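You operate a simulated robot arm through the tools that you are given. There is no shell and no other tool. Be economical: measure what you need, move in short steps, check, and stop when the job is done.

You are at the controls of a simulated two-armed robot. One attempt, no reset.

JOB
Switch off, brush the fluff from inside the right cover and close it.
Fine: use the hand brush and put it back; turn the cover knob back; the main switch stays off. Set down upright: hand brush. What is to be rubbed or washed off counts as gone when no trace of it is left.

The check looks at the end state, three seconds after you hand in, the way a careful person would. Anything else that was tipped, shoved, dropped, spilled or broken makes it a failure. Lids that push on must go on centred and level and be pressed home; caps that screw on are set level and turned clockwise until they are tight.

ROBOT AND FRAMES
Two 7-joint arms with two-finger parallel grippers on one trunk, on a base that drives. Base frame: it is fixed to the floor where the robot stands at the start and does not move with it; the origin is under the middle of the robot, x ahead of it, y to its left, z up. Units: mm, rad, N and s.
The left shoulder is at the start at [50, 165, 1055], the right one opposite. With the tool pointing down near the work surface each hand reaches from about 100 to 580 mm from the robot's upright axis, wherever it stands, measured 20 degrees to its own side. Places, roughly: hand brush [750, -2750, 750]; left cover [600, -900, 600]; left cover knob [500, -600, 500]; main switch [500, 0, 900]; right cover [600, -1900, 600]; right cover knob [500, -2300, 500]; wool sheet [800, -1500, 800]; wool tuft [750, -1250, 500]. Payload 3.91 kg a hand.
Tool frame (each hand has its own): the origin (TCP) lies between the finger pads and is the grasp point; the fingertips stand 30 mm ahead of it; z points along the fingers, y is the line along which they close. The gripper opens to 110 mm. The fingers are 20 mm wide and 10 mm thick; the gripper's body (48 by 112 mm) begins 55 mm behind the TCP.
Orientation is that of the tool frame in the base frame, as a unit quaternion [x, y, z, w]. With the fingers straight down and closing along the base's y, the tool's x points along the base's -x, its y along +y and its z along -z.

CONTROLS
- The arms move only by the tool nudge_tool. It takes "left_steps", "right_steps" or both (then of equal length, played together; a hand with none holds still); each is a list of rows, each a list of 3 entries, a list of its own where there are three numbers: the shift along the tool's x, y, z in units of 50 mm (1.0 is 50 mm), then the turn, a rotation vector about the tool's x, y, z in units of 6 degrees (1.0 is 6 degrees), then the closure in counts, from 0 (fully open) to 255 (shut). In form: [[[dx, dy, dz], [rx, ry, rz], grip], ...]. A call has 1 to 20 rows; each row shifts and turns the commanded pose from where the row before left it, along the tool's axes as they then stand. A call with a number of a shift or a turn outside -1 to 1 is refused whole. Each row takes 0.2 s and may step no farther than 50 mm and 0.15 rad from the row before; otherwise, or with a gripper value out of range, the whole call is refused. A pose out of reach is approached as far as the arm can. The call stops where the force on the tool passes 50 N (or 10 N more than at its start, if that is more) or the arm is blocked; 0.2 s more then pass. Each finger travels about 45 mm/s and halts on what it meets, pressing with about 42 N; the grip force reading is that of the motor and also rises with nothing between the fingers. The clock runs only during rows and for 0.2 s after the last one: add rows that do not move to give the fingers time. It gives the time, the measured TCP pose, the force on the tool (base axes), the opening and the grip force at its end, in the units of the frame above (readings bear some noise), with the torque about the TCP (base axes, N m) and any sound that the robot's microphone picked up.
- Cameras (640 x 400 px; columns grow to the right, rows downward): "scene" is now at [114.7, 13.1, 1224.9]; the picture's right is [0.02, -1.00, 0.00], its down [-0.61, -0.01, -0.79] and it looks along [0.79, 0.02, -0.61] (base axes); focal length 263 px, centre (320, 200). "left" rides on the left gripper at [72, -17, -103] in its tool frame; the picture's right is [0.23, 0.97, 0.00], its down [-0.76, 0.18, -0.62] and it looks along [-0.61, 0.14, 0.78] (tool axes); focal length 222 px, centre (320, 200). "right" rides on the right gripper at [72, 17, -103] in its tool frame; the picture's right is [-0.23, 0.97, 0.00], its down [-0.76, -0.18, -0.62] and it looks along [-0.61, -0.14, 0.78] (tool axes); focal length 222 px, centre (320, 200). There is no depth. A picture from a camera that has moved, and an enlarged one, comes with that camera's place and axes in the base frame and with its lens. The place of the scene camera against the robot may be out by one fixed shift of up to 18 mm in any direction.
- grab_frame(camera): a new picture of that camera. No time passes.
- lift_body(by): slides the trunk up (or, below 0, down) by that many mm; the arms and the scene camera ride with it, the base frame stays. It gives what a move gives, with no picture.
- base_move(legs): drives the robot by 1 to 6 legs, each [ahead, left, turn to the left] in mm, mm and rad, along the robot's own axes; the way and the turn of a leg run together, so that a leg with both is an arc; at most 1500 mm and 3.142 rad a leg. The arms and the cameras ride along, it lands a little off, and it stops where it bumps. It gives what a move gives.
- pan_tilt(pan, tilt): turns the head with the scene camera to pan (to the left, within 1.396 rad either way) and tilt (down, from -0.506 to 1.204), counted from straight ahead of the robot. It gives what a move gives.
- close_up(camera, box): a new picture of the part [left, top, right, bottom] of that camera's present view, enlarged. No time passes.
- job_done(): hands the job in; it is judged then, once.

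Work in short steps. Places have to be worked out from the pictures, the camera data and where the tool is seen: move nearer, look again, correct. Check each grasp and each placing, and mend what went wrong. You have 120 turns and 92 pictures in all, those below and enlarged ones among them. Open the grippers and draw the arms clear of the work before you hand the job in, unless the task says otherwise; then end with one line.

The tools are called after "Emit:" by a JSON object that holds its "api" and its "payload". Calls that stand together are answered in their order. nudge_tool: Moves the arms, as the interface text tells. Its arguments: {"type":"object","properties":{"left_steps":{"type":"array"},"right_steps":{"type":"array"}},"required":[]} The other tools are called the same way: lift_body (by) slides the trunk up or down; base_move (legs) drives the base; pan_tilt (pan, tilt) turns the head that bears the scene camera; grab_frame (camera) takes a picture; close_up (camera, box) takes an enlarged picture of a part of a camera's view; job_done () hands the job in.

At the start:

```text
t: 0.0
left_ee_pos: [474.4, 161.1, 1011.7]
left_ee_rot: [-0.001, 1.0, 0.0, 0.0]
left_contact_force: [0.1, -0.6, -0.3]
left_moment: [0.01, 0.02, 0.02]
left_grip_width: 109.9
left_gripper_force: 0.1
right_ee_pos: [435.5, -175.7, 1004.0]
right_ee_rot: [0.002, 1.0, 0.0, 0.0]
right_contact_force: [0.3, -0.2, -0.5]
right_moment: [-0.01, 0.01, 0.01]
right_grip_width: 110.1
right_gripper_force: 0.0
trunk travel left (down, up): [-275.0, 228.0]
robot x, y, heading: [2.2, 0.2, -0.001]
head pan, tilt: [0.023, 0.66]
```

scene: 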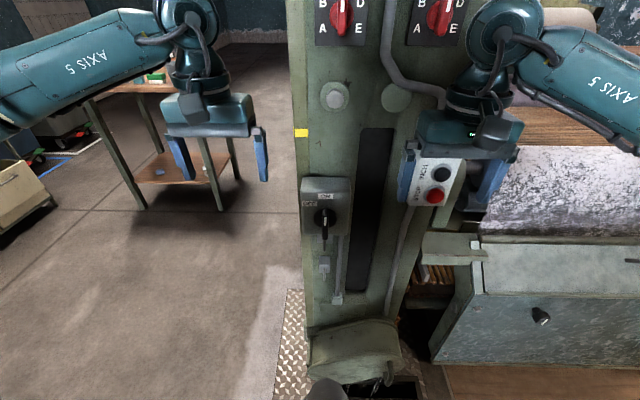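
right: 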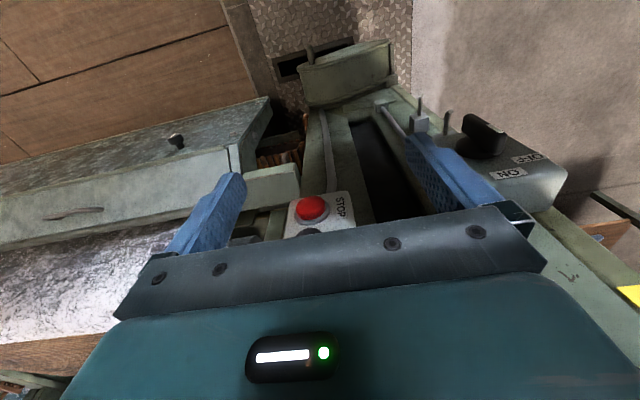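
left: 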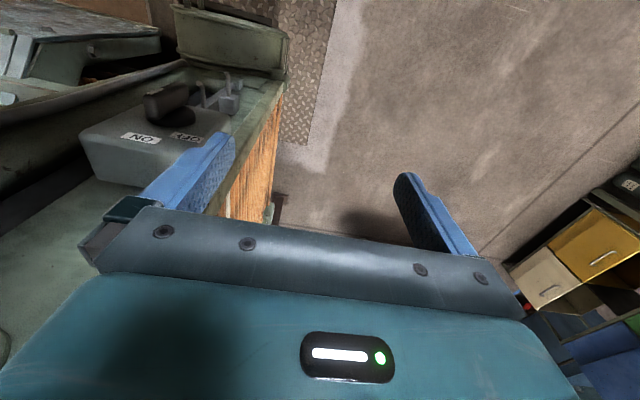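

I start with a close look at the main switch and its labels.

Emit:
{"api": "close_up", "payload": {"camera": "scene", "box": [270, 150, 400, 310]}}

Emit:
{"api": "close_up", "payload": {"camera": "left", "box": [60, 40, 300, 200]}}

```text
2.50 times, centred on (335, 230) of scene
camera zoom: at [114.7, 13.1, 1224.9], right [0.02, -1.0, 0.0], down [-0.61, -0.01, -0.79], along [0.79, 0.02, -0.61], focal length 656 px, centre (282, 125)
```

zoom: 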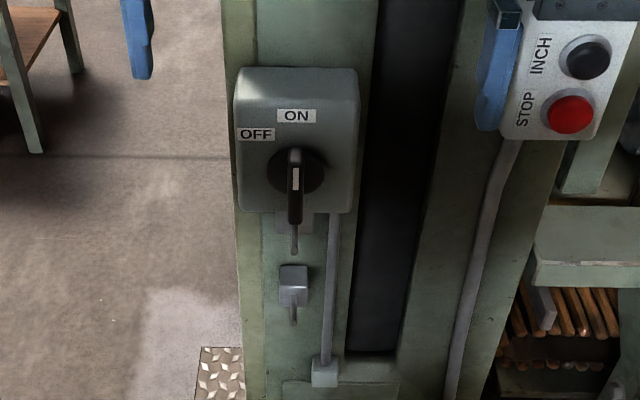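

```text
2.50 times, centred on (180, 120) of left
camera zoom: at [402.5, 145.2, 1115.6], right [-0.23, 0.97, 0.0], down [0.76, 0.18, 0.62], along [0.61, 0.14, -0.78], focal length 555 px, centre (670, 400)
```

zoom: 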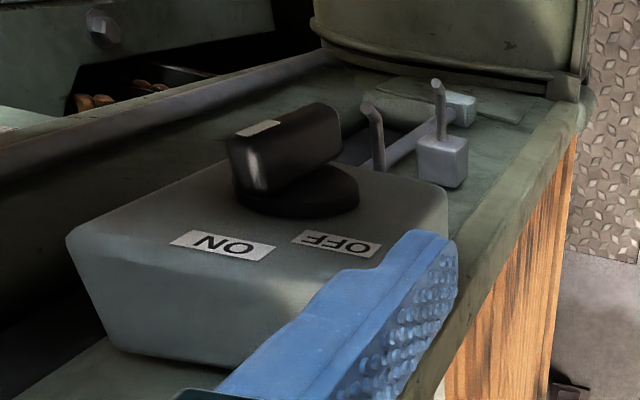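

The handle stands at roughly [490, 15, 898], pointing at ON, with OFF counter-clockwise of it. Before moving I look to the right along the machine and check the space around the robot.

Emit:
{"api": "pan_tilt", "payload": {"pan": -1.0, "tilt": 0.5}}

Emit:
{"api": "grab_frame", "payload": {"camera": "scene"}}

Emit:
{"api": "pan_tilt", "payload": {"pan": -1.39, "tilt": 0.6}}

Emit:
{"api": "grab_frame", "payload": {"camera": "scene"}}

```text
t: 1.3
left_ee_pos: [475.3, 162.8, 1011.6]
left_ee_rot: [-0.001, 1.0, -0.001, 0.001]
left_contact_force: [1.1, 0.1, -0.4]
left_moment: [0.01, 0.01, 0.02]
left_grip_width: 109.8
left_gripper_force: 0.1
right_ee_pos: [435.6, -176.8, 1003.3]
right_ee_rot: [0.001, 1.0, 0.0, 0.0]
right_contact_force: [0.0, 0.9, -0.1]
right_moment: [0.02, 0.05, 0.01]
right_grip_width: 109.9
right_gripper_force: 0.0
trunk travel left (down, up): [-275.0, 228.0]
robot x, y, heading: [3.1, 2.5, -0.004]
head pan, tilt: [-1.0, 0.499]
```

```text
86 pictures are left
camera scene: at [77.5, -65.4, 1239.1], right [-0.84, -0.54, 0.0], down [-0.26, 0.4, -0.88], along [0.47, -0.74, -0.48], focal length 263 px, centre (320, 200)
```

scene: 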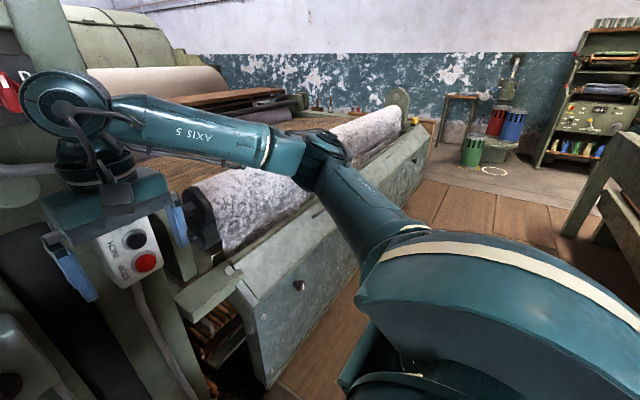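

```text
t: 2.1
left_ee_pos: [474.8, 161.2, 1011.1]
left_ee_rot: [-0.001, 1.0, 0.0, 0.0]
left_contact_force: [0.3, -0.4, -0.4]
left_moment: [0.01, 0.0, -0.03]
left_grip_width: 110.1
left_gripper_force: 0.0
right_ee_pos: [436.7, -176.3, 1003.8]
right_ee_rot: [0.001, 1.0, 0.0, 0.0]
right_contact_force: [-0.6, 0.4, -0.8]
right_moment: [0.0, -0.01, -0.01]
right_grip_width: 109.9
right_gripper_force: 0.0
trunk travel left (down, up): [-275.0, 228.0]
robot x, y, heading: [2.6, 0.1, -0.001]
head pan, tilt: [-1.389, 0.6]
```

```text
85 pictures are left
camera scene: at [44.3, -75.8, 1230.0], right [-0.98, -0.18, 0.0], down [-0.1, 0.56, -0.83], along [0.15, -0.81, -0.56], focal length 263 px, centre (320, 200)
```

scene: 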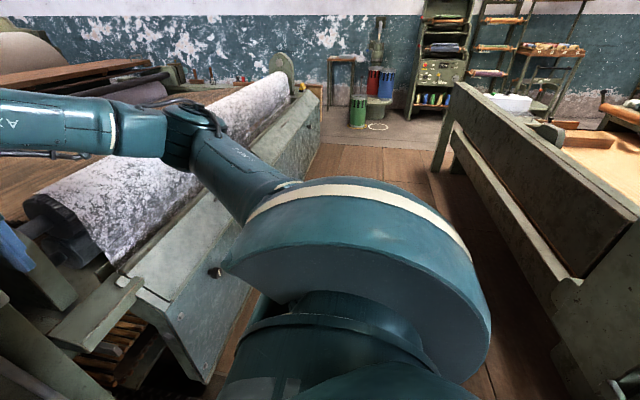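

The aisle is free; the nearest thing behind stays around x = -900. I back off 150 mm and turn the head back to the switch.

Emit:
{"api": "base_move", "payload": {"legs": [[-150, 0, 0]]}}

Emit:
{"api": "pan_tilt", "payload": {"pan": 0.0, "tilt": 0.6}}

Emit:
{"api": "nudge_tool", "payload": {"left_steps": [[[0, 0, 0], [0, -1, 0], 0], [[0, 0, 0], [0, -1, 0], 0], [[0, 0, 0], [0, -1, 0], 0], [[0, 0, 0], [0, -1, 0], 0], [[0, 0, 0], [0, -1, 0], 0], [[0, 0, 0], [0, -1, 0], 0], [[0, 0, 0], [0, -1, 0], 0], [[0, 0, 0], [0, -1, 0], 0], [[0, 0, 0], [0, -1, 0], 0], [[0, 0, 0], [0, -1, 0], 0], [[0, 0, 0], [0, -1, 0], 0], [[0, 0, 0], [0, -1, 0], 0], [[0, 0, 0], [0, -1, 0], 0], [[0, 0, 0], [0, -1, 0], 0], [[0, 0, 0], [0, -1, 0], 0]]}}

Emit:
{"api": "grab_frame", "payload": {"camera": "scene"}}

```text
t: 3.5
left_ee_pos: [325.0, 160.9, 1011.7]
left_ee_rot: [0.0, 1.0, 0.0, 0.0]
left_contact_force: [0.1, 0.9, -0.2]
left_moment: [0.01, -0.02, 0.02]
left_grip_width: 109.9
left_gripper_force: 0.0
right_ee_pos: [285.2, -176.0, 1004.1]
right_ee_rot: [0.002, 1.0, 0.0, 0.0]
right_contact_force: [-0.7, 0.3, 0.9]
right_moment: [0.0, 0.0, -0.01]
right_grip_width: 109.9
right_gripper_force: 0.1
trunk travel left (down, up): [-275.0, 228.0]
robot x, y, heading: [-151.2, 0.1, -0.001]
head pan, tilt: [-1.389, 0.6]
```

```text
t: 5.0
left_ee_pos: [324.4, 161.4, 1011.1]
left_ee_rot: [0.0, 1.0, 0.0, 0.0]
left_contact_force: [-0.4, -0.7, 0.7]
left_moment: [-0.03, 0.0, -0.02]
left_grip_width: 110.0
left_gripper_force: 0.2
right_ee_pos: [286.1, -176.3, 1003.2]
right_ee_rot: [0.001, 1.0, 0.0, 0.001]
right_contact_force: [0.2, 0.3, -0.4]
right_moment: [0.0, 0.0, 0.01]
right_grip_width: 109.9
right_gripper_force: 0.0
trunk travel left (down, up): [-275.0, 228.0]
robot x, y, heading: [-150.8, 2.5, 0.001]
head pan, tilt: [0.0, 0.6]
```

```text
t: 8.2
left_ee_pos: [323.5, 151.2, 1011.6]
left_ee_rot: [0.007, 0.786, -0.009, 0.618]
left_contact_force: [0.4, 0.1, 0.3]
left_moment: [-0.01, 0.01, 0.04]
left_grip_width: 109.9
left_gripper_force: 0.1
left hand out of reach, approached as far as the arm can: row 13, 14, 15
right_ee_pos: [286.1, -175.7, 1005.2]
right_ee_rot: [0.002, 1.0, 0.001, 0.0]
right_contact_force: [-0.4, -0.2, -0.6]
right_moment: [-0.04, 0.0, 0.0]
right_grip_width: 110.0
right_gripper_force: 0.0
trunk travel left (down, up): [-275.0, 228.0]
robot x, y, heading: [-152.2, -0.3, -0.003]
head pan, tilt: [0.0, 0.6]
```

```text
84 pictures are left
camera scene: at [-33.6, 11.0, 1230.0], right [0.0, -1.0, 0.0], down [-0.56, 0.0, -0.83], along [0.83, 0.0, -0.56], focal length 263 px, centre (320, 200)
```

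scene: 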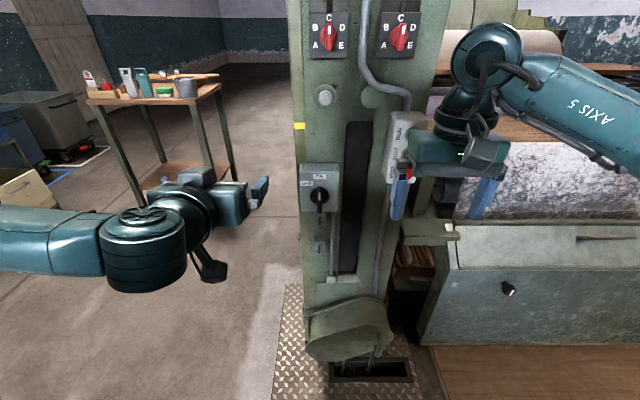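

The arm stopped at about 76° for lack of room, so I move it forward and toward the handle's y to finish the turn.

Emit:
{"api": "nudge_tool", "payload": {"left_steps": [[[0, -1, 0.5], [0, 0, 0], 0], [[0, -1, 0.5], [0, 0, 0], 0], [[0, -0.7, 0], [0, 0, 0], 0], [[0, 0, 0], [0, -1, 0], 0], [[0, 0, 0], [0, -1, 0], 0], [[0, 0, 0], [0, 0, 0], 0]]}}

```text
refused: row 1 steps farther than a row can; nothing moved
```

The row was over 50 mm in total; I shrink it.

Emit:
{"api": "nudge_tool", "payload": {"left_steps": [[[0, -0.8, 0.4], [0, 0, 0], 0], [[0, -0.8, 0.4], [0, 0, 0], 0], [[0, -0.8, 0.4], [0, 0, 0], 0], [[0, -0.3, 0.2], [0, 0, 0], 0], [[0, 0, 0], [0, 0, 0], 0]]}}

```text
t: 9.4
left_ee_pos: [387.7, 14.1, 996.0]
left_ee_rot: [0.006, 0.786, -0.007, 0.618]
left_contact_force: [0.7, 0.1, 0.5]
left_moment: [0.0, 0.0, -0.02]
left_grip_width: 110.0
left_gripper_force: 0.1
right_ee_pos: [286.8, -175.0, 1003.2]
right_ee_rot: [0.002, 1.0, -0.001, 0.0]
right_contact_force: [0.8, -1.1, -0.7]
right_moment: [-0.01, 0.05, 0.0]
right_grip_width: 110.2
right_gripper_force: 0.1
trunk travel left (down, up): [-275.0, 228.0]
robot x, y, heading: [-149.7, 0.8, -0.002]
head pan, tilt: [0.0, 0.6]
```

Now I finish the last 13.7° of turn and lower the trunk so the hand is at the handle's height.

Emit:
{"api": "nudge_tool", "payload": {"left_steps": [[[0, 0, 0], [0, -1, 0], 0], [[0, 0, 0], [0, -1, 0], 0], [[0, 0, 0], [0, -0.28, 0], 0], [[0, 0, 0], [0, 0, 0], 0]]}}

Emit:
{"api": "lift_body", "payload": {"by": -96}}

Emit:
{"api": "grab_frame", "payload": {"camera": "scene"}}

Emit:
{"api": "grab_frame", "payload": {"camera": "left"}}

```text
t: 10.4
left_ee_pos: [388.2, 14.9, 994.4]
left_ee_rot: [0.007, 0.707, -0.009, 0.708]
left_contact_force: [0.3, 0.2, -0.3]
left_moment: [0.02, 0.01, 0.05]
left_grip_width: 109.8
left_gripper_force: 0.0
right_ee_pos: [285.8, -176.0, 1003.0]
right_ee_rot: [0.001, 1.0, -0.001, 0.0]
right_contact_force: [0.4, 0.7, 1.3]
right_moment: [-0.02, 0.01, 0.02]
right_grip_width: 110.2
right_gripper_force: 0.1
trunk travel left (down, up): [-275.0, 228.0]
robot x, y, heading: [-150.7, 1.9, -0.001]
head pan, tilt: [0.0, 0.6]
```

```text
t: 11.8
left_ee_pos: [388.6, 14.7, 899.1]
left_ee_rot: [0.007, 0.707, -0.007, 0.707]
left_contact_force: [-0.6, 0.0, 0.5]
left_moment: [0.03, -0.01, -0.02]
left_grip_width: 110.2
left_gripper_force: 0.0
right_ee_pos: [284.8, -175.0, 908.2]
right_ee_rot: [0.001, 1.0, 0.0, 0.0]
right_contact_force: [0.9, 0.5, -0.5]
right_moment: [-0.03, 0.02, 0.04]
right_grip_width: 109.8
right_gripper_force: 0.0
trunk travel left (down, up): [-179.0, 324.0]
robot x, y, heading: [-147.5, 3.1, -0.001]
head pan, tilt: [0.0, 0.6]
```

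```text
83 pictures are left
camera scene: at [-33.7, 11.1, 1134.0], right [0.0, -1.0, 0.0], down [-0.56, 0.0, -0.83], along [0.83, 0.0, -0.56], focal length 263 px, centre (320, 200)
```

scene: 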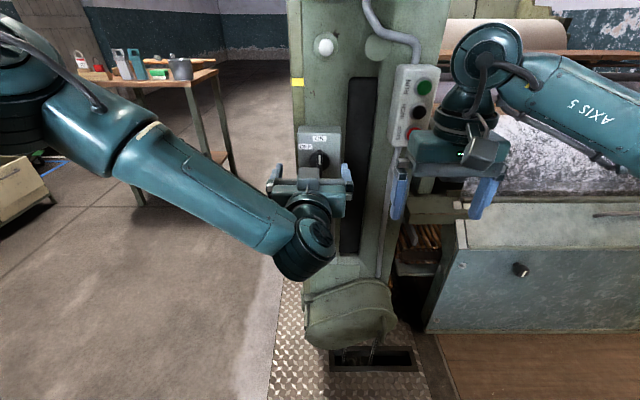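

```text
82 pictures are left
camera left: at [284.3, 0.1, 827.5], right [0.02, 0.97, -0.23], down [-0.62, 0.19, 0.76], along [0.78, 0.13, 0.61], focal length 222 px, centre (320, 200)
```

left: 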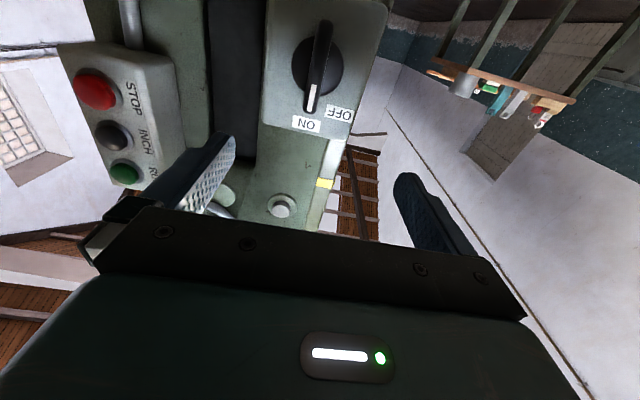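

The wrist view puts the handle lower than my first estimate, about [508, 2, 862]. I zoom both views to refine it.

Emit:
{"api": "close_up", "payload": {"camera": "left", "box": [240, 0, 400, 140]}}

Emit:
{"api": "close_up", "payload": {"camera": "scene", "box": [260, 110, 380, 220]}}

```text
2.86 times, centred on (320, 70) of left
camera zoom: at [284.3, 0.1, 827.5], right [0.02, 0.97, -0.23], down [-0.62, 0.19, 0.76], along [0.78, 0.13, 0.61], focal length 635 px, centre (320, 571)
```

zoom: 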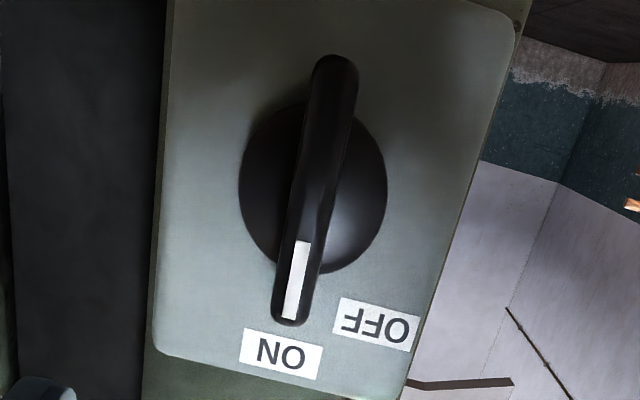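

```text
3.64 times, centred on (320, 165) of scene
camera zoom: at [-33.7, 11.1, 1134.0], right [0.0, -1.0, 0.0], down [-0.56, 0.0, -0.83], along [0.83, 0.0, -0.56], focal length 955 px, centre (320, 327)
```

zoom: 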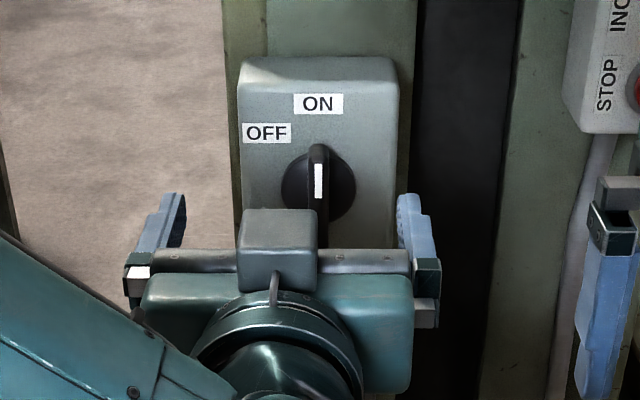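

Refined: the handle bar runs z 826–896 at y≈2, outer face x≈495. I align the hand with it (down 38, right 13), close to about 40 mm and approach.

Emit:
{"api": "nudge_tool", "payload": {"left_steps": [[[0.76, -0.25, 0], [0, 0, 0], 150], [[0, 0, 0.6], [0, 0, 0], 150], [[0, 0, 0], [0, 0, 0], 150], [[0, 0, 0], [0, 0, 0], 150], [[0, 0, 0], [0, 0, 0], 150], [[0, 0, 0.4], [0, 0, 0], 150]]}}

Emit:
{"api": "grab_frame", "payload": {"camera": "left"}}

```text
t: 13.2
left_ee_pos: [437.5, 0.6, 861.3]
left_ee_rot: [0.005, 0.707, -0.008, 0.707]
left_contact_force: [-0.2, -0.2, 0.1]
left_moment: [-0.02, -0.02, -0.01]
left_grip_width: 45.1
left_gripper_force: 0.1
right_ee_pos: [286.2, -174.6, 907.0]
right_ee_rot: [0.001, 1.0, 0.0, 0.0]
right_contact_force: [0.6, -0.5, 0.4]
right_moment: [-0.03, 0.02, -0.02]
right_grip_width: 110.1
right_gripper_force: 0.0
trunk travel left (down, up): [-179.0, 324.0]
robot x, y, heading: [-146.8, 0.6, 0.0]
head pan, tilt: [0.0, 0.6]
```

```text
79 pictures are left
camera left: at [334.2, -13.8, 789.7], right [0.02, 0.97, -0.23], down [-0.62, 0.19, 0.76], along [0.78, 0.13, 0.61], focal length 222 px, centre (320, 200)
```

left: 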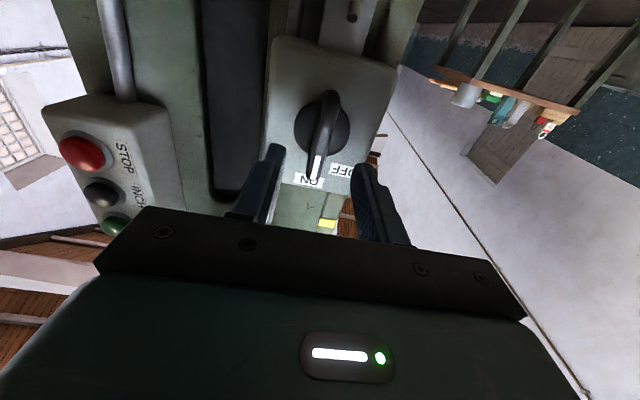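

The estimates agree, with the bar centred between the fingers. I go in 45 mm, then close.

Emit:
{"api": "nudge_tool", "payload": {"left_steps": [[[0, 0, 0.4], [0, 0, 0], 150], [[0, 0, 0.3], [0, 0, 0], 150], [[0, 0, 0.2], [0, 0, 0], 150], [[0, 0, 0], [0, 0, 0], 255], [[0, 0, 0], [0, 0, 0], 255], [[0, 0, 0], [0, 0, 0], 255], [[0, 0, 0], [0, 0, 0], 255]]}}

Emit:
{"api": "grab_frame", "payload": {"camera": "left"}}

```text
t: 14.8
left_ee_pos: [483.0, 1.7, 861.7]
left_ee_rot: [0.004, 0.707, -0.009, 0.707]
left_contact_force: [0.4, 1.7, -0.3]
left_moment: [0.01, -0.24, 1.07]
left_grip_width: 13.0
left_gripper_force: 44.7
right_ee_pos: [285.8, -174.9, 907.2]
right_ee_rot: [0.001, 1.0, -0.001, 0.0]
right_contact_force: [-0.3, -0.2, -0.5]
right_moment: [0.0, -0.02, -0.02]
right_grip_width: 109.9
right_gripper_force: 0.1
trunk travel left (down, up): [-179.0, 324.0]
robot x, y, heading: [-150.1, -3.6, 0.001]
head pan, tilt: [0.0, 0.6]
```

```text
78 pictures are left
camera left: at [379.5, -14.4, 789.6], right [0.02, 0.97, -0.23], down [-0.62, 0.19, 0.76], along [0.78, 0.13, 0.61], focal length 222 px, centre (320, 200)
```

left: 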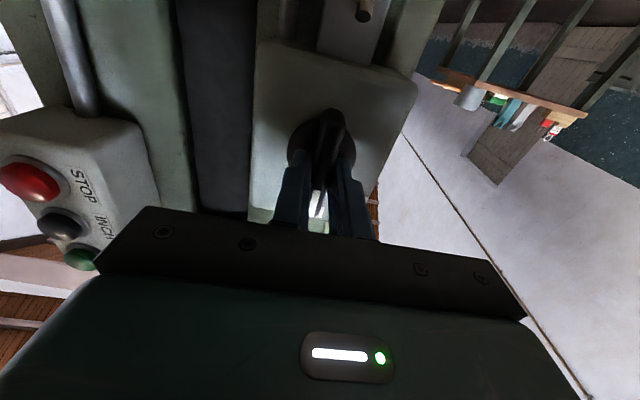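

Grasped at 13 mm. I turn counter-clockwise (seen from the robot) in small steps, watching torque and sound.

Emit:
{"api": "nudge_tool", "payload": {"left_steps": [[[0, 0, 0], [0, 0, -1], 255], [[0, 0, 0], [0, 0, -1], 255], [[0, 0, 0], [0, 0, -1], 255], [[0, 0, 0], [0, 0, -1], 255], [[0, 0, 0], [0, 0, -1], 255]]}}

```text
t: 15.9
left_ee_pos: [483.5, 2.9, 861.0]
left_ee_rot: [-0.18, 0.684, -0.191, 0.681]
left_contact_force: [2.6, 6.4, -2.3]
left_moment: [0.09, -0.59, 1.64]
left_grip_width: 12.8
left_gripper_force: 44.8
right_ee_pos: [285.9, -175.8, 907.4]
right_ee_rot: [0.0, 1.0, 0.001, 0.0]
right_contact_force: [-0.8, 0.0, -0.2]
right_moment: [-0.01, 0.01, -0.01]
right_grip_width: 110.1
right_gripper_force: 0.1
trunk travel left (down, up): [-179.0, 324.0]
robot x, y, heading: [-152.2, 2.8, 0.001]
head pan, tilt: [0.0, 0.6]
```

It is turning the right way (up goes left) with low torque; I carry on.

Emit:
{"api": "nudge_tool", "payload": {"left_steps": [[[0, 0, 0], [0, 0, -1], 255], [[0, 0, 0], [0, 0, -1], 255], [[0, 0, 0], [0, 0, -0.5], 255], [[0, 0, 0], [0, 0, 0], 255]]}}

Emit:
{"api": "close_up", "payload": {"camera": "scene", "box": [260, 110, 380, 220]}}

```text
t: 16.9
left_ee_pos: [483.2, 2.4, 860.1]
left_ee_rot: [-0.267, 0.655, -0.279, 0.649]
left_contact_force: [-0.9, 14.5, -2.8]
left_moment: [0.04, -0.02, 1.73]
left_grip_width: 12.9
left_gripper_force: 44.6
right_ee_pos: [286.4, -173.7, 907.9]
right_ee_rot: [0.002, 1.0, -0.001, 0.0]
right_contact_force: [-0.1, -0.3, 1.0]
right_moment: [0.02, 0.0, 0.01]
right_grip_width: 110.2
right_gripper_force: 0.1
trunk travel left (down, up): [-179.0, 324.0]
robot x, y, heading: [-151.8, -0.6, 0.002]
head pan, tilt: [0.0, 0.6]
```

```text
3.64 times, centred on (320, 165) of scene
camera zoom: at [-33.4, 12.2, 1133.9], right [0.0, -1.0, 0.0], down [-0.57, 0.0, -0.82], along [0.82, 0.0, -0.57], focal length 955 px, centre (320, 327)
```

zoom: 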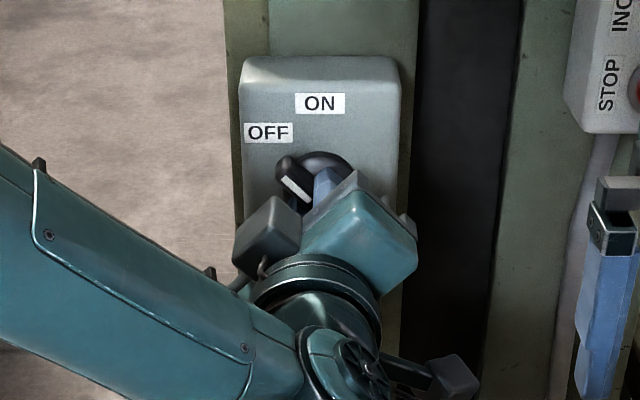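

The handle points about 45° toward OFF with no click or stop yet; I go a bit further to feel the end.

Emit:
{"api": "nudge_tool", "payload": {"left_steps": [[[0, 0, 0], [0, 0, -1], 255], [[0, 0, 0], [0, 0, -1], 255], [[0, 0, 0], [0, 0, 0], 255]]}}

Emit:
{"api": "close_up", "payload": {"camera": "left", "box": [220, 40, 460, 220]}}

```text
t: 17.8
left_ee_pos: [483.3, 3.0, 859.4]
left_ee_rot: [-0.334, 0.624, -0.344, 0.616]
left_contact_force: [-1.7, 19.3, -4.4]
left_moment: [0.01, 0.49, 1.29]
left_grip_width: 12.8
left_gripper_force: 44.7
right_ee_pos: [285.9, -175.7, 907.7]
right_ee_rot: [0.001, 1.0, -0.001, 0.0]
right_contact_force: [0.1, -0.2, 0.1]
right_moment: [-0.02, -0.01, 0.01]
right_grip_width: 109.7
right_gripper_force: 0.0
trunk travel left (down, up): [-179.0, 324.0]
robot x, y, heading: [-151.4, -1.4, -0.0]
head pan, tilt: [0.0, 0.6]
```

```text
2.22 times, centred on (340, 130) of left
camera zoom: at [378.5, -65.5, 836.5], right [0.0, 0.33, -0.94], down [-0.61, 0.75, 0.26], along [0.79, 0.57, 0.2], focal length 494 px, centre (276, 356)
```

zoom: 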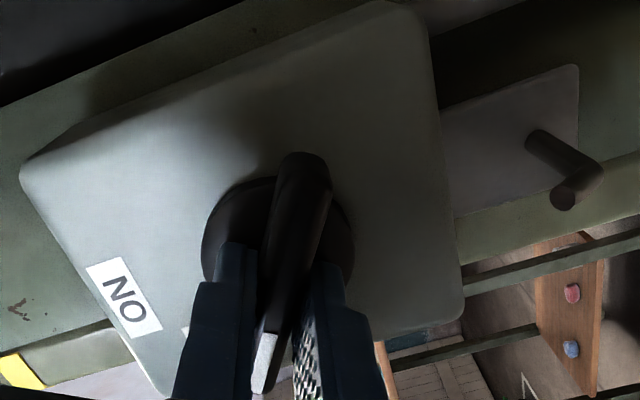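

Now at 57° with some side force but no torque stop yet. I continue a few degrees more.

Emit:
{"api": "nudge_tool", "payload": {"left_steps": [[[0, 0, 0], [0, 0, -1], 255], [[0, 0, 0], [0, 0, 0], 255]]}}

Emit:
{"api": "nudge_tool", "payload": {"left_steps": [[[0, 0, 0], [0, 0, -1], 255], [[0, 0, 0], [0, 0, 0], 255]]}}

```text
t: 18.4
left_ee_pos: [483.9, 2.1, 860.8]
left_ee_rot: [-0.367, 0.605, -0.376, 0.598]
left_contact_force: [-4.3, 20.9, -6.0]
left_moment: [-0.04, 0.41, 1.07]
left_grip_width: 12.6
left_gripper_force: 44.8
right_ee_pos: [285.9, -174.8, 907.8]
right_ee_rot: [0.002, 1.0, -0.001, 0.0]
right_contact_force: [-0.1, 0.0, 0.0]
right_moment: [0.03, -0.01, -0.01]
right_grip_width: 109.9
right_gripper_force: 0.1
trunk travel left (down, up): [-179.0, 324.0]
robot x, y, heading: [-152.0, -3.0, 0.001]
head pan, tilt: [0.0, 0.6]
```

```text
t: 18.9
left_ee_pos: [483.9, 1.7, 859.9]
left_ee_rot: [-0.398, 0.585, -0.406, 0.578]
left_contact_force: [-4.4, 20.3, -7.9]
left_moment: [-0.01, 0.12, 1.42]
left_grip_width: 12.5
left_gripper_force: 44.7
right_ee_pos: [286.5, -174.6, 906.7]
right_ee_rot: [0.001, 1.0, -0.001, 0.0]
right_contact_force: [0.1, 0.2, -0.2]
right_moment: [0.0, 0.0, 0.0]
right_grip_width: 109.9
right_gripper_force: 0.1
trunk travel left (down, up): [-179.0, 324.0]
robot x, y, heading: [-148.1, 1.8, -0.002]
head pan, tilt: [0.0, 0.6]
```

No stop at 69°. I keep probing for the end stop to know the true range.

Emit:
{"api": "nudge_tool", "payload": {"left_steps": [[[0, 0, 0], [0, 0, -1], 255], [[0, 0, 0], [0, 0, -1], 255], [[0, 0, 0], [0, 0, 0], 255]]}}

Emit:
{"api": "close_up", "payload": {"camera": "scene", "box": [260, 110, 380, 220]}}

```text
t: 19.8
left_ee_pos: [483.2, 3.4, 860.9]
left_ee_rot: [-0.458, 0.542, -0.464, 0.53]
left_contact_force: [-5.9, 23.0, -9.9]
left_moment: [-0.12, -0.07, 0.45]
left_grip_width: 12.8
left_gripper_force: 44.9
right_ee_pos: [286.0, -174.2, 907.4]
right_ee_rot: [0.001, 1.0, 0.0, 0.0]
right_contact_force: [0.7, 0.3, 0.5]
right_moment: [-0.02, -0.02, 0.0]
right_grip_width: 110.3
right_gripper_force: 0.1
trunk travel left (down, up): [-179.0, 324.0]
robot x, y, heading: [-149.6, -1.3, 0.001]
head pan, tilt: [0.0, 0.6]
```

```text
3.64 times, centred on (320, 165) of scene
camera zoom: at [-33.2, 12.9, 1133.9], right [0.0, -1.0, 0.0], down [-0.57, 0.0, -0.82], along [0.82, 0.0, -0.57], focal length 955 px, centre (320, 327)
```

zoom: 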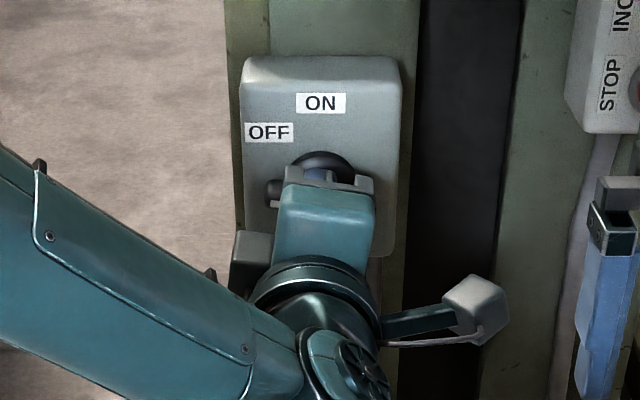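

81° and still free; two more steps toward 90°.

Emit:
{"api": "nudge_tool", "payload": {"left_steps": [[[0, 0, 0], [0, 0, -1], 255], [[0, 0, 0], [0, 0, 0], 255]]}}

Emit:
{"api": "nudge_tool", "payload": {"left_steps": [[[0, 0, 0], [0, 0, -1], 255], [[0, 0, 0], [0, 0, 0], 255]]}}

Emit:
{"api": "nudge_tool", "payload": {"left_steps": [[[0, 0, 0], [0, 0, -1], 255], [[0, 0, 0], [0, 0, 0], 255]]}}

Emit:
{"api": "close_up", "payload": {"camera": "scene", "box": [260, 110, 380, 220]}}

```text
t: 20.4
left_ee_pos: [483.4, 3.3, 859.7]
left_ee_rot: [-0.485, 0.517, -0.491, 0.506]
left_contact_force: [-10.1, 24.1, -12.4]
left_moment: [-0.02, -0.27, 0.19]
left_grip_width: 12.8
left_gripper_force: 45.3
right_ee_pos: [286.0, -174.7, 907.7]
right_ee_rot: [0.001, 1.0, -0.002, 0.0]
right_contact_force: [-0.3, -0.3, 0.8]
right_moment: [0.0, 0.03, 0.01]
right_grip_width: 110.3
right_gripper_force: 0.0
trunk travel left (down, up): [-179.0, 324.0]
robot x, y, heading: [-151.3, -0.2, 0.001]
head pan, tilt: [0.0, 0.6]
```

```text
t: 20.9
left_ee_pos: [482.8, 1.7, 859.7]
left_ee_rot: [0.511, -0.492, 0.516, -0.48]
left_contact_force: [-10.5, 22.0, -13.9]
left_moment: [1.04, -0.08, 0.47]
left_grip_width: 13.7
left_gripper_force: 44.8
right_ee_pos: [286.6, -174.4, 906.9]
right_ee_rot: [0.001, 1.0, -0.001, -0.001]
right_contact_force: [-0.7, 0.0, 0.7]
right_moment: [0.05, -0.02, 0.0]
right_grip_width: 110.1
right_gripper_force: 0.0
trunk travel left (down, up): [-179.0, 324.0]
robot x, y, heading: [-149.0, 4.4, 0.001]
head pan, tilt: [0.0, 0.6]
```

```text
t: 21.6
left_ee_pos: [483.1, 2.7, 858.4]
left_ee_rot: [0.536, -0.464, 0.541, -0.452]
left_contact_force: [-9.1, 18.7, -16.3]
left_moment: [1.14, -0.14, 0.54]
left_grip_width: 16.1
left_gripper_force: 45.2
right_ee_pos: [286.6, -174.7, 908.5]
right_ee_rot: [0.002, 1.0, -0.001, 0.0]
right_contact_force: [-0.6, -0.6, 0.3]
right_moment: [-0.02, 0.0, 0.01]
right_grip_width: 110.0
right_gripper_force: 0.1
trunk travel left (down, up): [-179.0, 324.0]
robot x, y, heading: [-150.2, 2.8, -0.001]
head pan, tilt: [0.0, 0.6]
```

```text
3.64 times, centred on (320, 165) of scene
camera zoom: at [-33.0, 12.3, 1133.8], right [0.0, -1.0, 0.0], down [-0.57, 0.0, -0.82], along [0.82, 0.0, -0.57], focal length 955 px, centre (320, 327)
```

zoom: 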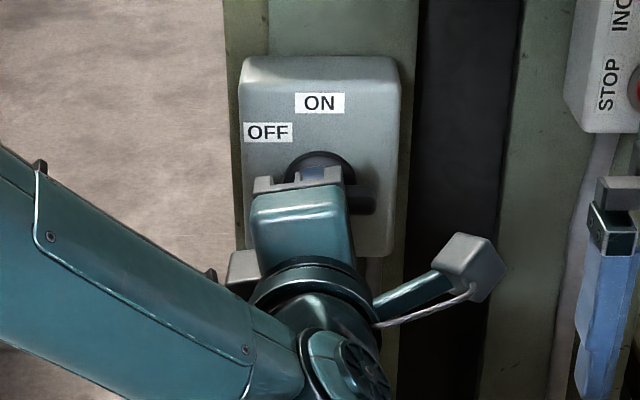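

The torque jumped and the fingers got pushed apart just past 90°: that is the end stop, so OFF = 90°. I ease back to 90°, open and withdraw.

Emit:
{"api": "nudge_tool", "payload": {"left_steps": [[[0, 0, 0], [0, 0, 1], 255], [[0, 0, 0], [0, 0, 0.5], 255], [[0, 0, 0], [0, 0, 0], 120], [[0, 0, 0], [0, 0, 0], 120], [[0, 0, 0], [0, 0, 0], 120], [[0, 0, 0], [0, 0, 0], 120], [[0, 0, -0.8], [0, 0, 0], 120], [[0, 0, -1], [0, 0, 0], 120], [[0, 0, -0.8], [0, 0, 0], 120], [[0, 0, 0], [0, 0, 0], 120]]}}

Emit:
{"api": "close_up", "payload": {"camera": "scene", "box": [260, 110, 380, 220]}}

Emit:
{"api": "grab_frame", "payload": {"camera": "left"}}

```text
t: 23.8
left_ee_pos: [351.2, 3.0, 860.5]
left_ee_rot: [0.495, -0.505, 0.506, -0.494]
left_contact_force: [0.3, 0.8, -0.7]
left_moment: [0.0, 0.0, 0.0]
left_grip_width: 58.2
left_gripper_force: 0.1
right_ee_pos: [285.5, -177.1, 907.9]
right_ee_rot: [0.001, 1.0, -0.001, 0.0]
right_contact_force: [0.2, -0.2, 0.0]
right_moment: [-0.01, -0.02, 0.0]
right_grip_width: 109.8
right_gripper_force: 0.2
trunk travel left (down, up): [-179.0, 324.0]
robot x, y, heading: [-151.1, 0.5, -0.001]
head pan, tilt: [0.0, 0.6]
```

```text
3.64 times, centred on (320, 165) of scene
camera zoom: at [-33.6, 11.0, 1134.0], right [0.0, -1.0, 0.0], down [-0.56, 0.0, -0.83], along [0.83, 0.0, -0.56], focal length 955 px, centre (320, 327)
```

zoom: 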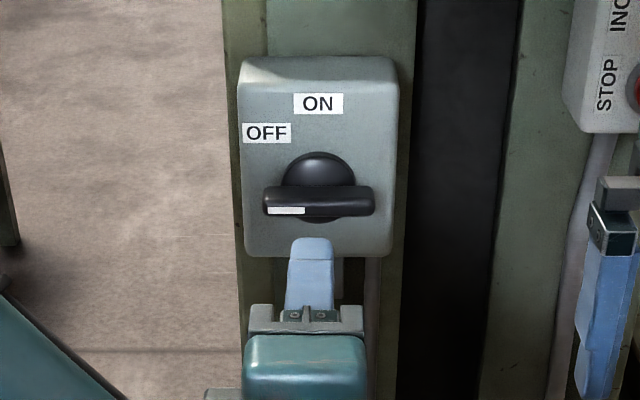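

```text
72 pictures are left
camera left: at [247.5, -66.5, 878.4], right [0.0, -0.23, -0.97], down [-0.61, 0.77, -0.18], along [0.79, 0.59, -0.14], focal length 222 px, centre (320, 200)
```

left: 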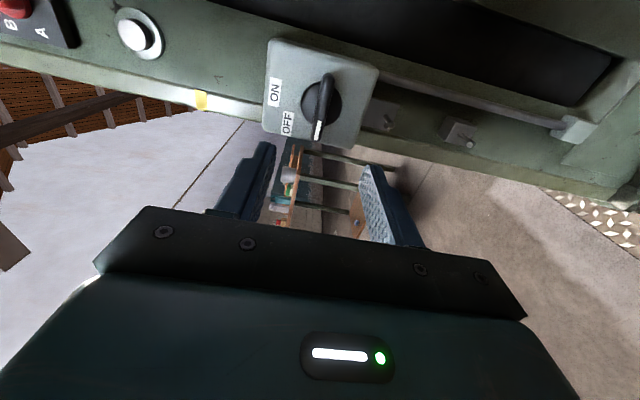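

The handle sits horizontal at its OFF stop. I back off slightly and strafe right along the machine, then look at the right cover.

Emit:
{"api": "base_move", "payload": {"legs": [[-100, 0, 0], [0, -1300, 0]]}}

Emit:
{"api": "pan_tilt", "payload": {"pan": -0.7, "tilt": 0.5}}

Emit:
{"api": "grab_frame", "payload": {"camera": "scene"}}

```text
t: 36.1
left_ee_pos: [242.9, -1299.9, 861.1]
left_ee_rot: [0.491, -0.508, 0.51, -0.49]
left_contact_force: [-0.9, -0.4, 0.3]
left_moment: [-0.01, 0.02, 0.02]
left_grip_width: 58.2
left_gripper_force: 0.2
right_ee_pos: [171.7, -1478.9, 908.0]
right_ee_rot: [0.008, 1.0, 0.001, -0.001]
right_contact_force: [-0.2, -0.2, 1.2]
right_moment: [0.01, 0.02, 0.0]
right_grip_width: 110.2
right_gripper_force: 0.0
trunk travel left (down, up): [-179.0, 324.0]
robot x, y, heading: [-260.4, -1297.8, -0.016]
head pan, tilt: [0.0, 0.6]
```

```text
t: 37.2
left_ee_pos: [241.6, -1302.0, 861.3]
left_ee_rot: [0.492, -0.507, 0.51, -0.491]
left_contact_force: [-0.6, -0.2, 0.2]
left_moment: [0.0, 0.0, -0.02]
left_grip_width: 58.1
left_gripper_force: 0.0
right_ee_pos: [173.6, -1479.0, 906.6]
right_ee_rot: [0.008, 1.0, -0.001, 0.0]
right_contact_force: [-0.1, 0.0, 0.4]
right_moment: [0.0, -0.01, 0.02]
right_grip_width: 110.3
right_gripper_force: 0.2
trunk travel left (down, up): [-179.0, 324.0]
robot x, y, heading: [-261.3, -1294.4, -0.016]
head pan, tilt: [-0.7, 0.499]
```

```text
71 pictures are left
camera scene: at [-164.0, -1346.0, 1143.1], right [-0.66, -0.76, 0.0], down [-0.36, 0.31, -0.88], along [0.66, -0.58, -0.48], focal length 263 px, centre (320, 200)
```

scene: 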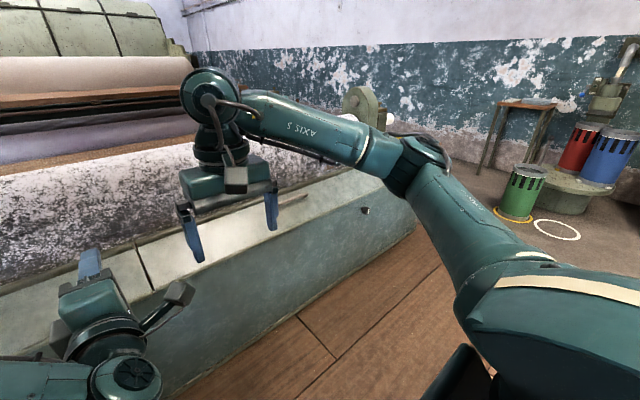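

The right cover's knob is around [500, -2225, 500]. I drive on to about y = -2000 and look at the cover head-on.

Emit:
{"api": "base_move", "payload": {"legs": [[0, -750, 0.016]]}}

Emit:
{"api": "pan_tilt", "payload": {"pan": -0.3, "tilt": 0.6}}

Emit:
{"api": "grab_frame", "payload": {"camera": "scene"}}

Emit:
{"api": "pan_tilt", "payload": {"pan": -0.9, "tilt": 0.5}}

Emit:
{"api": "grab_frame", "payload": {"camera": "scene"}}

```text
t: 44.2
left_ee_pos: [234.7, -2046.4, 860.7]
left_ee_rot: [0.494, -0.506, 0.507, -0.493]
left_contact_force: [-0.7, 0.5, 0.3]
left_moment: [-0.02, -0.01, -0.02]
left_grip_width: 58.2
left_gripper_force: 0.0
right_ee_pos: [166.4, -2225.5, 908.1]
right_ee_rot: [0.002, 1.0, 0.0, 0.0]
right_contact_force: [-0.4, -0.4, -0.5]
right_moment: [0.03, -0.01, -0.03]
right_grip_width: 110.0
right_gripper_force: 0.1
trunk travel left (down, up): [-179.0, 324.0]
robot x, y, heading: [-268.3, -2049.3, -0.0]
head pan, tilt: [-0.7, 0.499]
```

```text
t: 45.0
left_ee_pos: [234.5, -2046.6, 860.7]
left_ee_rot: [0.495, -0.505, 0.507, -0.493]
left_contact_force: [0.1, -0.5, 0.7]
left_moment: [-0.01, 0.02, 0.0]
left_grip_width: 58.1
left_gripper_force: 0.0
right_ee_pos: [167.4, -2224.2, 908.1]
right_ee_rot: [0.003, 1.0, 0.001, 0.0]
right_contact_force: [-0.2, 0.6, -0.6]
right_moment: [0.01, -0.04, -0.02]
right_grip_width: 109.9
right_gripper_force: 0.1
trunk travel left (down, up): [-179.0, 324.0]
robot x, y, heading: [-271.5, -2050.0, -0.004]
head pan, tilt: [-0.3, 0.6]
```

```text
70 pictures are left
camera scene: at [-155.9, -2063.4, 1134.0], right [-0.3, -0.95, 0.0], down [-0.54, 0.17, -0.83], along [0.79, -0.25, -0.56], focal length 263 px, centre (320, 200)
```

scene: 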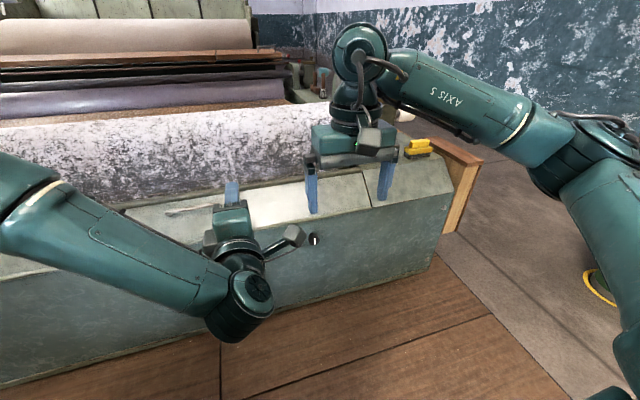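

```text
t: 46.0
left_ee_pos: [235.0, -2047.1, 861.0]
left_ee_rot: [0.494, -0.505, 0.507, -0.493]
left_contact_force: [0.1, -0.8, 0.3]
left_moment: [0.01, 0.0, -0.02]
left_grip_width: 57.8
left_gripper_force: 0.0
right_ee_pos: [167.5, -2225.2, 907.1]
right_ee_rot: [0.002, 1.0, 0.0, 0.0]
right_contact_force: [0.4, 0.2, 1.0]
right_moment: [0.01, 0.0, -0.01]
right_grip_width: 109.9
right_gripper_force: 0.0
trunk travel left (down, up): [-179.0, 324.0]
robot x, y, heading: [-268.2, -2049.8, -0.005]
head pan, tilt: [-0.901, 0.499]
```

```text
69 pictures are left
camera scene: at [-183.9, -2108.4, 1143.1], right [-0.79, -0.62, 0.0], down [-0.3, 0.38, -0.88], along [0.54, -0.69, -0.48], focal length 263 px, centre (320, 200)
```

scene: 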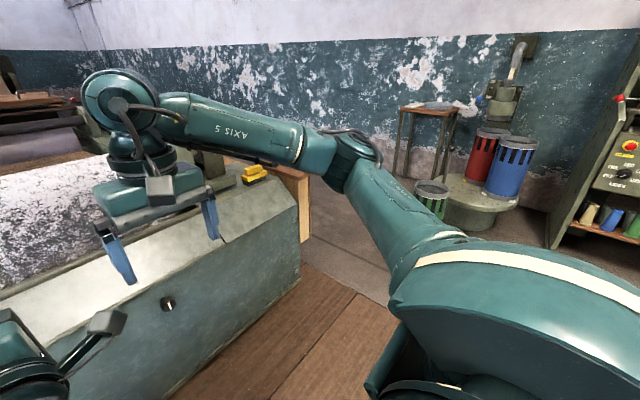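

The yellow brush sits on the end top near [750,-2750]. I zoom in on the cover from here.

Emit:
{"api": "pan_tilt", "payload": {"pan": -0.2, "tilt": 0.65}}

Emit:
{"api": "lift_body", "payload": {"by": 200}}

Emit:
{"api": "close_up", "payload": {"camera": "scene", "box": [60, 130, 480, 392]}}

```text
t: 47.1
left_ee_pos: [234.3, -2045.8, 861.3]
left_ee_rot: [0.495, -0.505, 0.507, -0.493]
left_contact_force: [-0.2, 1.2, -1.1]
left_moment: [0.03, 0.0, 0.02]
left_grip_width: 57.9
left_gripper_force: 0.2
right_ee_pos: [166.5, -2224.6, 908.8]
right_ee_rot: [0.003, 1.0, 0.0, 0.0]
right_contact_force: [-0.6, -0.2, 0.1]
right_moment: [0.01, 0.02, -0.01]
right_grip_width: 109.9
right_gripper_force: 0.0
trunk travel left (down, up): [-179.0, 324.0]
robot x, y, heading: [-269.5, -2047.0, -0.01]
head pan, tilt: [-0.201, 0.649]
```

```text
t: 49.3
left_ee_pos: [234.8, -2045.7, 1059.9]
left_ee_rot: [0.495, -0.505, 0.507, -0.493]
left_contact_force: [-0.4, -0.4, -0.2]
left_moment: [0.0, -0.02, 0.02]
left_grip_width: 58.3
left_gripper_force: 0.1
right_ee_pos: [167.9, -2224.8, 1106.6]
right_ee_rot: [0.003, 1.0, 0.0, 0.001]
right_contact_force: [-0.4, 0.4, 0.7]
right_moment: [-0.01, 0.01, 0.01]
right_grip_width: 110.1
right_gripper_force: 0.0
trunk travel left (down, up): [-379.0, 124.0]
robot x, y, heading: [-269.0, -2048.6, -0.006]
head pan, tilt: [-0.201, 0.649]
```

```text
1.52 times, centred on (270, 261) of scene
camera zoom: at [-155.1, -2054.6, 1329.6], right [-0.2, -0.98, 0.0], down [-0.59, 0.12, -0.8], along [0.78, -0.16, -0.6], focal length 400 px, centre (396, 107)
```

zoom: 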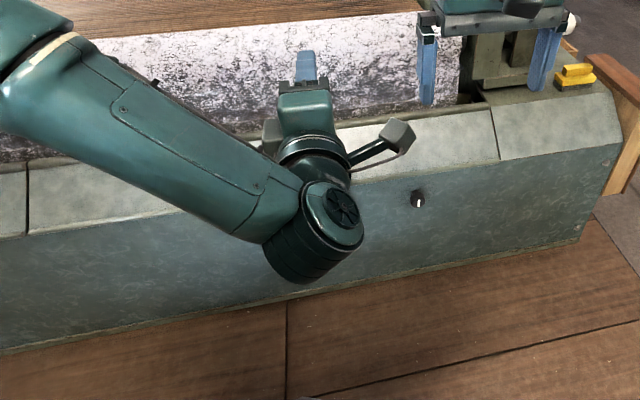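

I turn the left hand to point down (closing along x) and shift it left to clear the view.

Emit:
{"api": "nudge_tool", "payload": {"left_steps": [[[-0.25, 0, 0], [-1, 0, 0], 100], [[-0.25, 0, 0], [-1, 0, 0], 100], [[-0.25, 0, 0], [-1, 0, 0], 100], [[-0.25, 0, 0], [-1, 0, 0], 100], [[-0.25, 0, 0], [-1, 0, 0], 100], [[-0.25, 0, 0], [-1, 0, 0], 100], [[-0.25, 0, 0], [-1, 0, 0], 100], [[-0.25, 0, 0], [-1, 0, 0], 100], [[-0.25, 0, 0], [-1, 0, 0], 100], [[-0.25, 0, 0], [-1, 0, 0], 100], [[-0.25, 0, 0], [-1, 0, 0], 100], [[-0.25, 0, 0], [-1, 0, 0], 100], [[-0.25, 0, 0], [-1, 0, 0], 100], [[-0.25, 0, 0], [-1, 0, 0], 100], [[-0.25, 0, 0], [-1, 0, 0], 100], [[-0.25, 0, 0], [0, 0, 0], 100]]}}

Emit:
{"api": "grab_frame", "payload": {"camera": "scene"}}

Emit:
{"api": "grab_frame", "payload": {"camera": "left"}}

```text
t: 52.7
left_ee_pos: [238.7, -1845.3, 1059.7]
left_ee_rot: [-0.698, 0.716, -0.002, -0.002]
left_contact_force: [0.8, -0.6, -0.5]
left_moment: [-0.06, 0.0, -0.02]
left_grip_width: 66.8
left_gripper_force: 0.0
right_ee_pos: [167.4, -2225.4, 1108.2]
right_ee_rot: [0.003, 1.0, 0.0, 0.0]
right_contact_force: [0.2, -0.2, 0.2]
right_moment: [0.01, 0.01, 0.02]
right_grip_width: 110.2
right_gripper_force: 0.0
trunk travel left (down, up): [-379.0, 124.0]
robot x, y, heading: [-265.9, -2048.6, -0.003]
head pan, tilt: [-0.201, 0.649]
```

```text
67 pictures are left
camera scene: at [-155.4, -2054.2, 1329.7], right [-0.2, -0.98, 0.0], down [-0.59, 0.12, -0.8], along [0.78, -0.16, -0.6], focal length 263 px, centre (320, 200)
```

scene: 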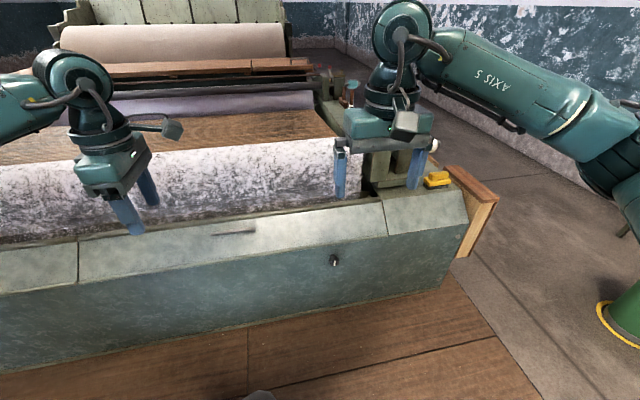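

```text
66 pictures are left
camera left: at [254.0, -1917.8, 1163.9], right [-0.98, -0.2, 0.0], down [-0.16, 0.77, 0.62], along [-0.13, 0.61, -0.78], focal length 222 px, centre (320, 200)
```

left: 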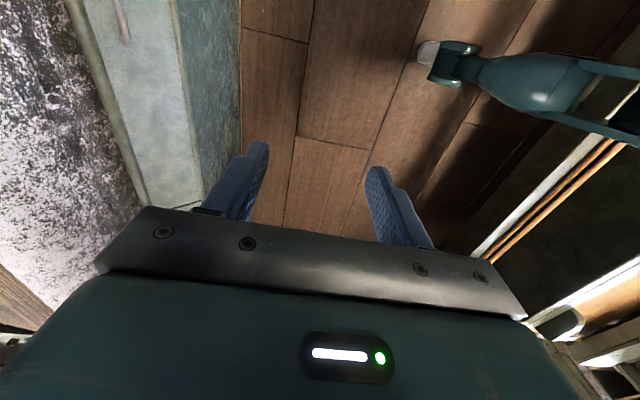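

A clear view now. I zoom into the cover panel, its handle and the knob, and the brush.

Emit:
{"api": "close_up", "payload": {"camera": "scene", "box": [50, 180, 290, 330]}}

Emit:
{"api": "close_up", "payload": {"camera": "scene", "box": [290, 150, 510, 300]}}

```text
2.67 times, centred on (170, 255) of scene
camera zoom: at [-155.4, -2054.2, 1329.7], right [-0.2, -0.98, 0.0], down [-0.59, 0.12, -0.8], along [0.78, -0.16, -0.6], focal length 700 px, centre (720, 53)
```

zoom: 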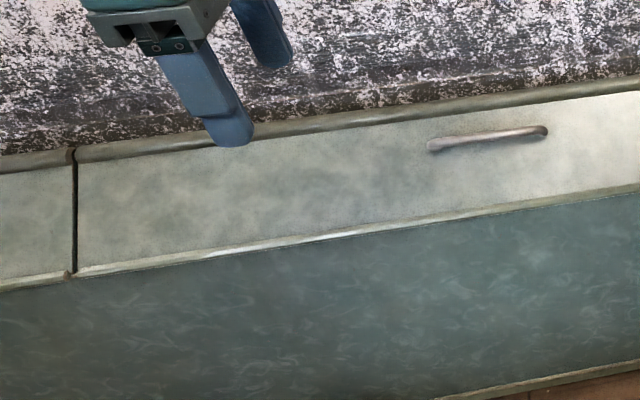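

```text
2.67 times, centred on (400, 225) of scene
camera zoom: at [-155.4, -2054.2, 1329.7], right [-0.2, -0.98, 0.0], down [-0.59, 0.12, -0.8], along [0.78, -0.16, -0.6], focal length 700 px, centre (107, 133)
```

zoom: 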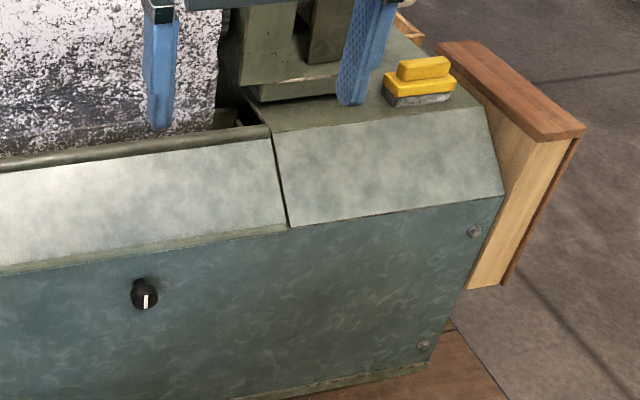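

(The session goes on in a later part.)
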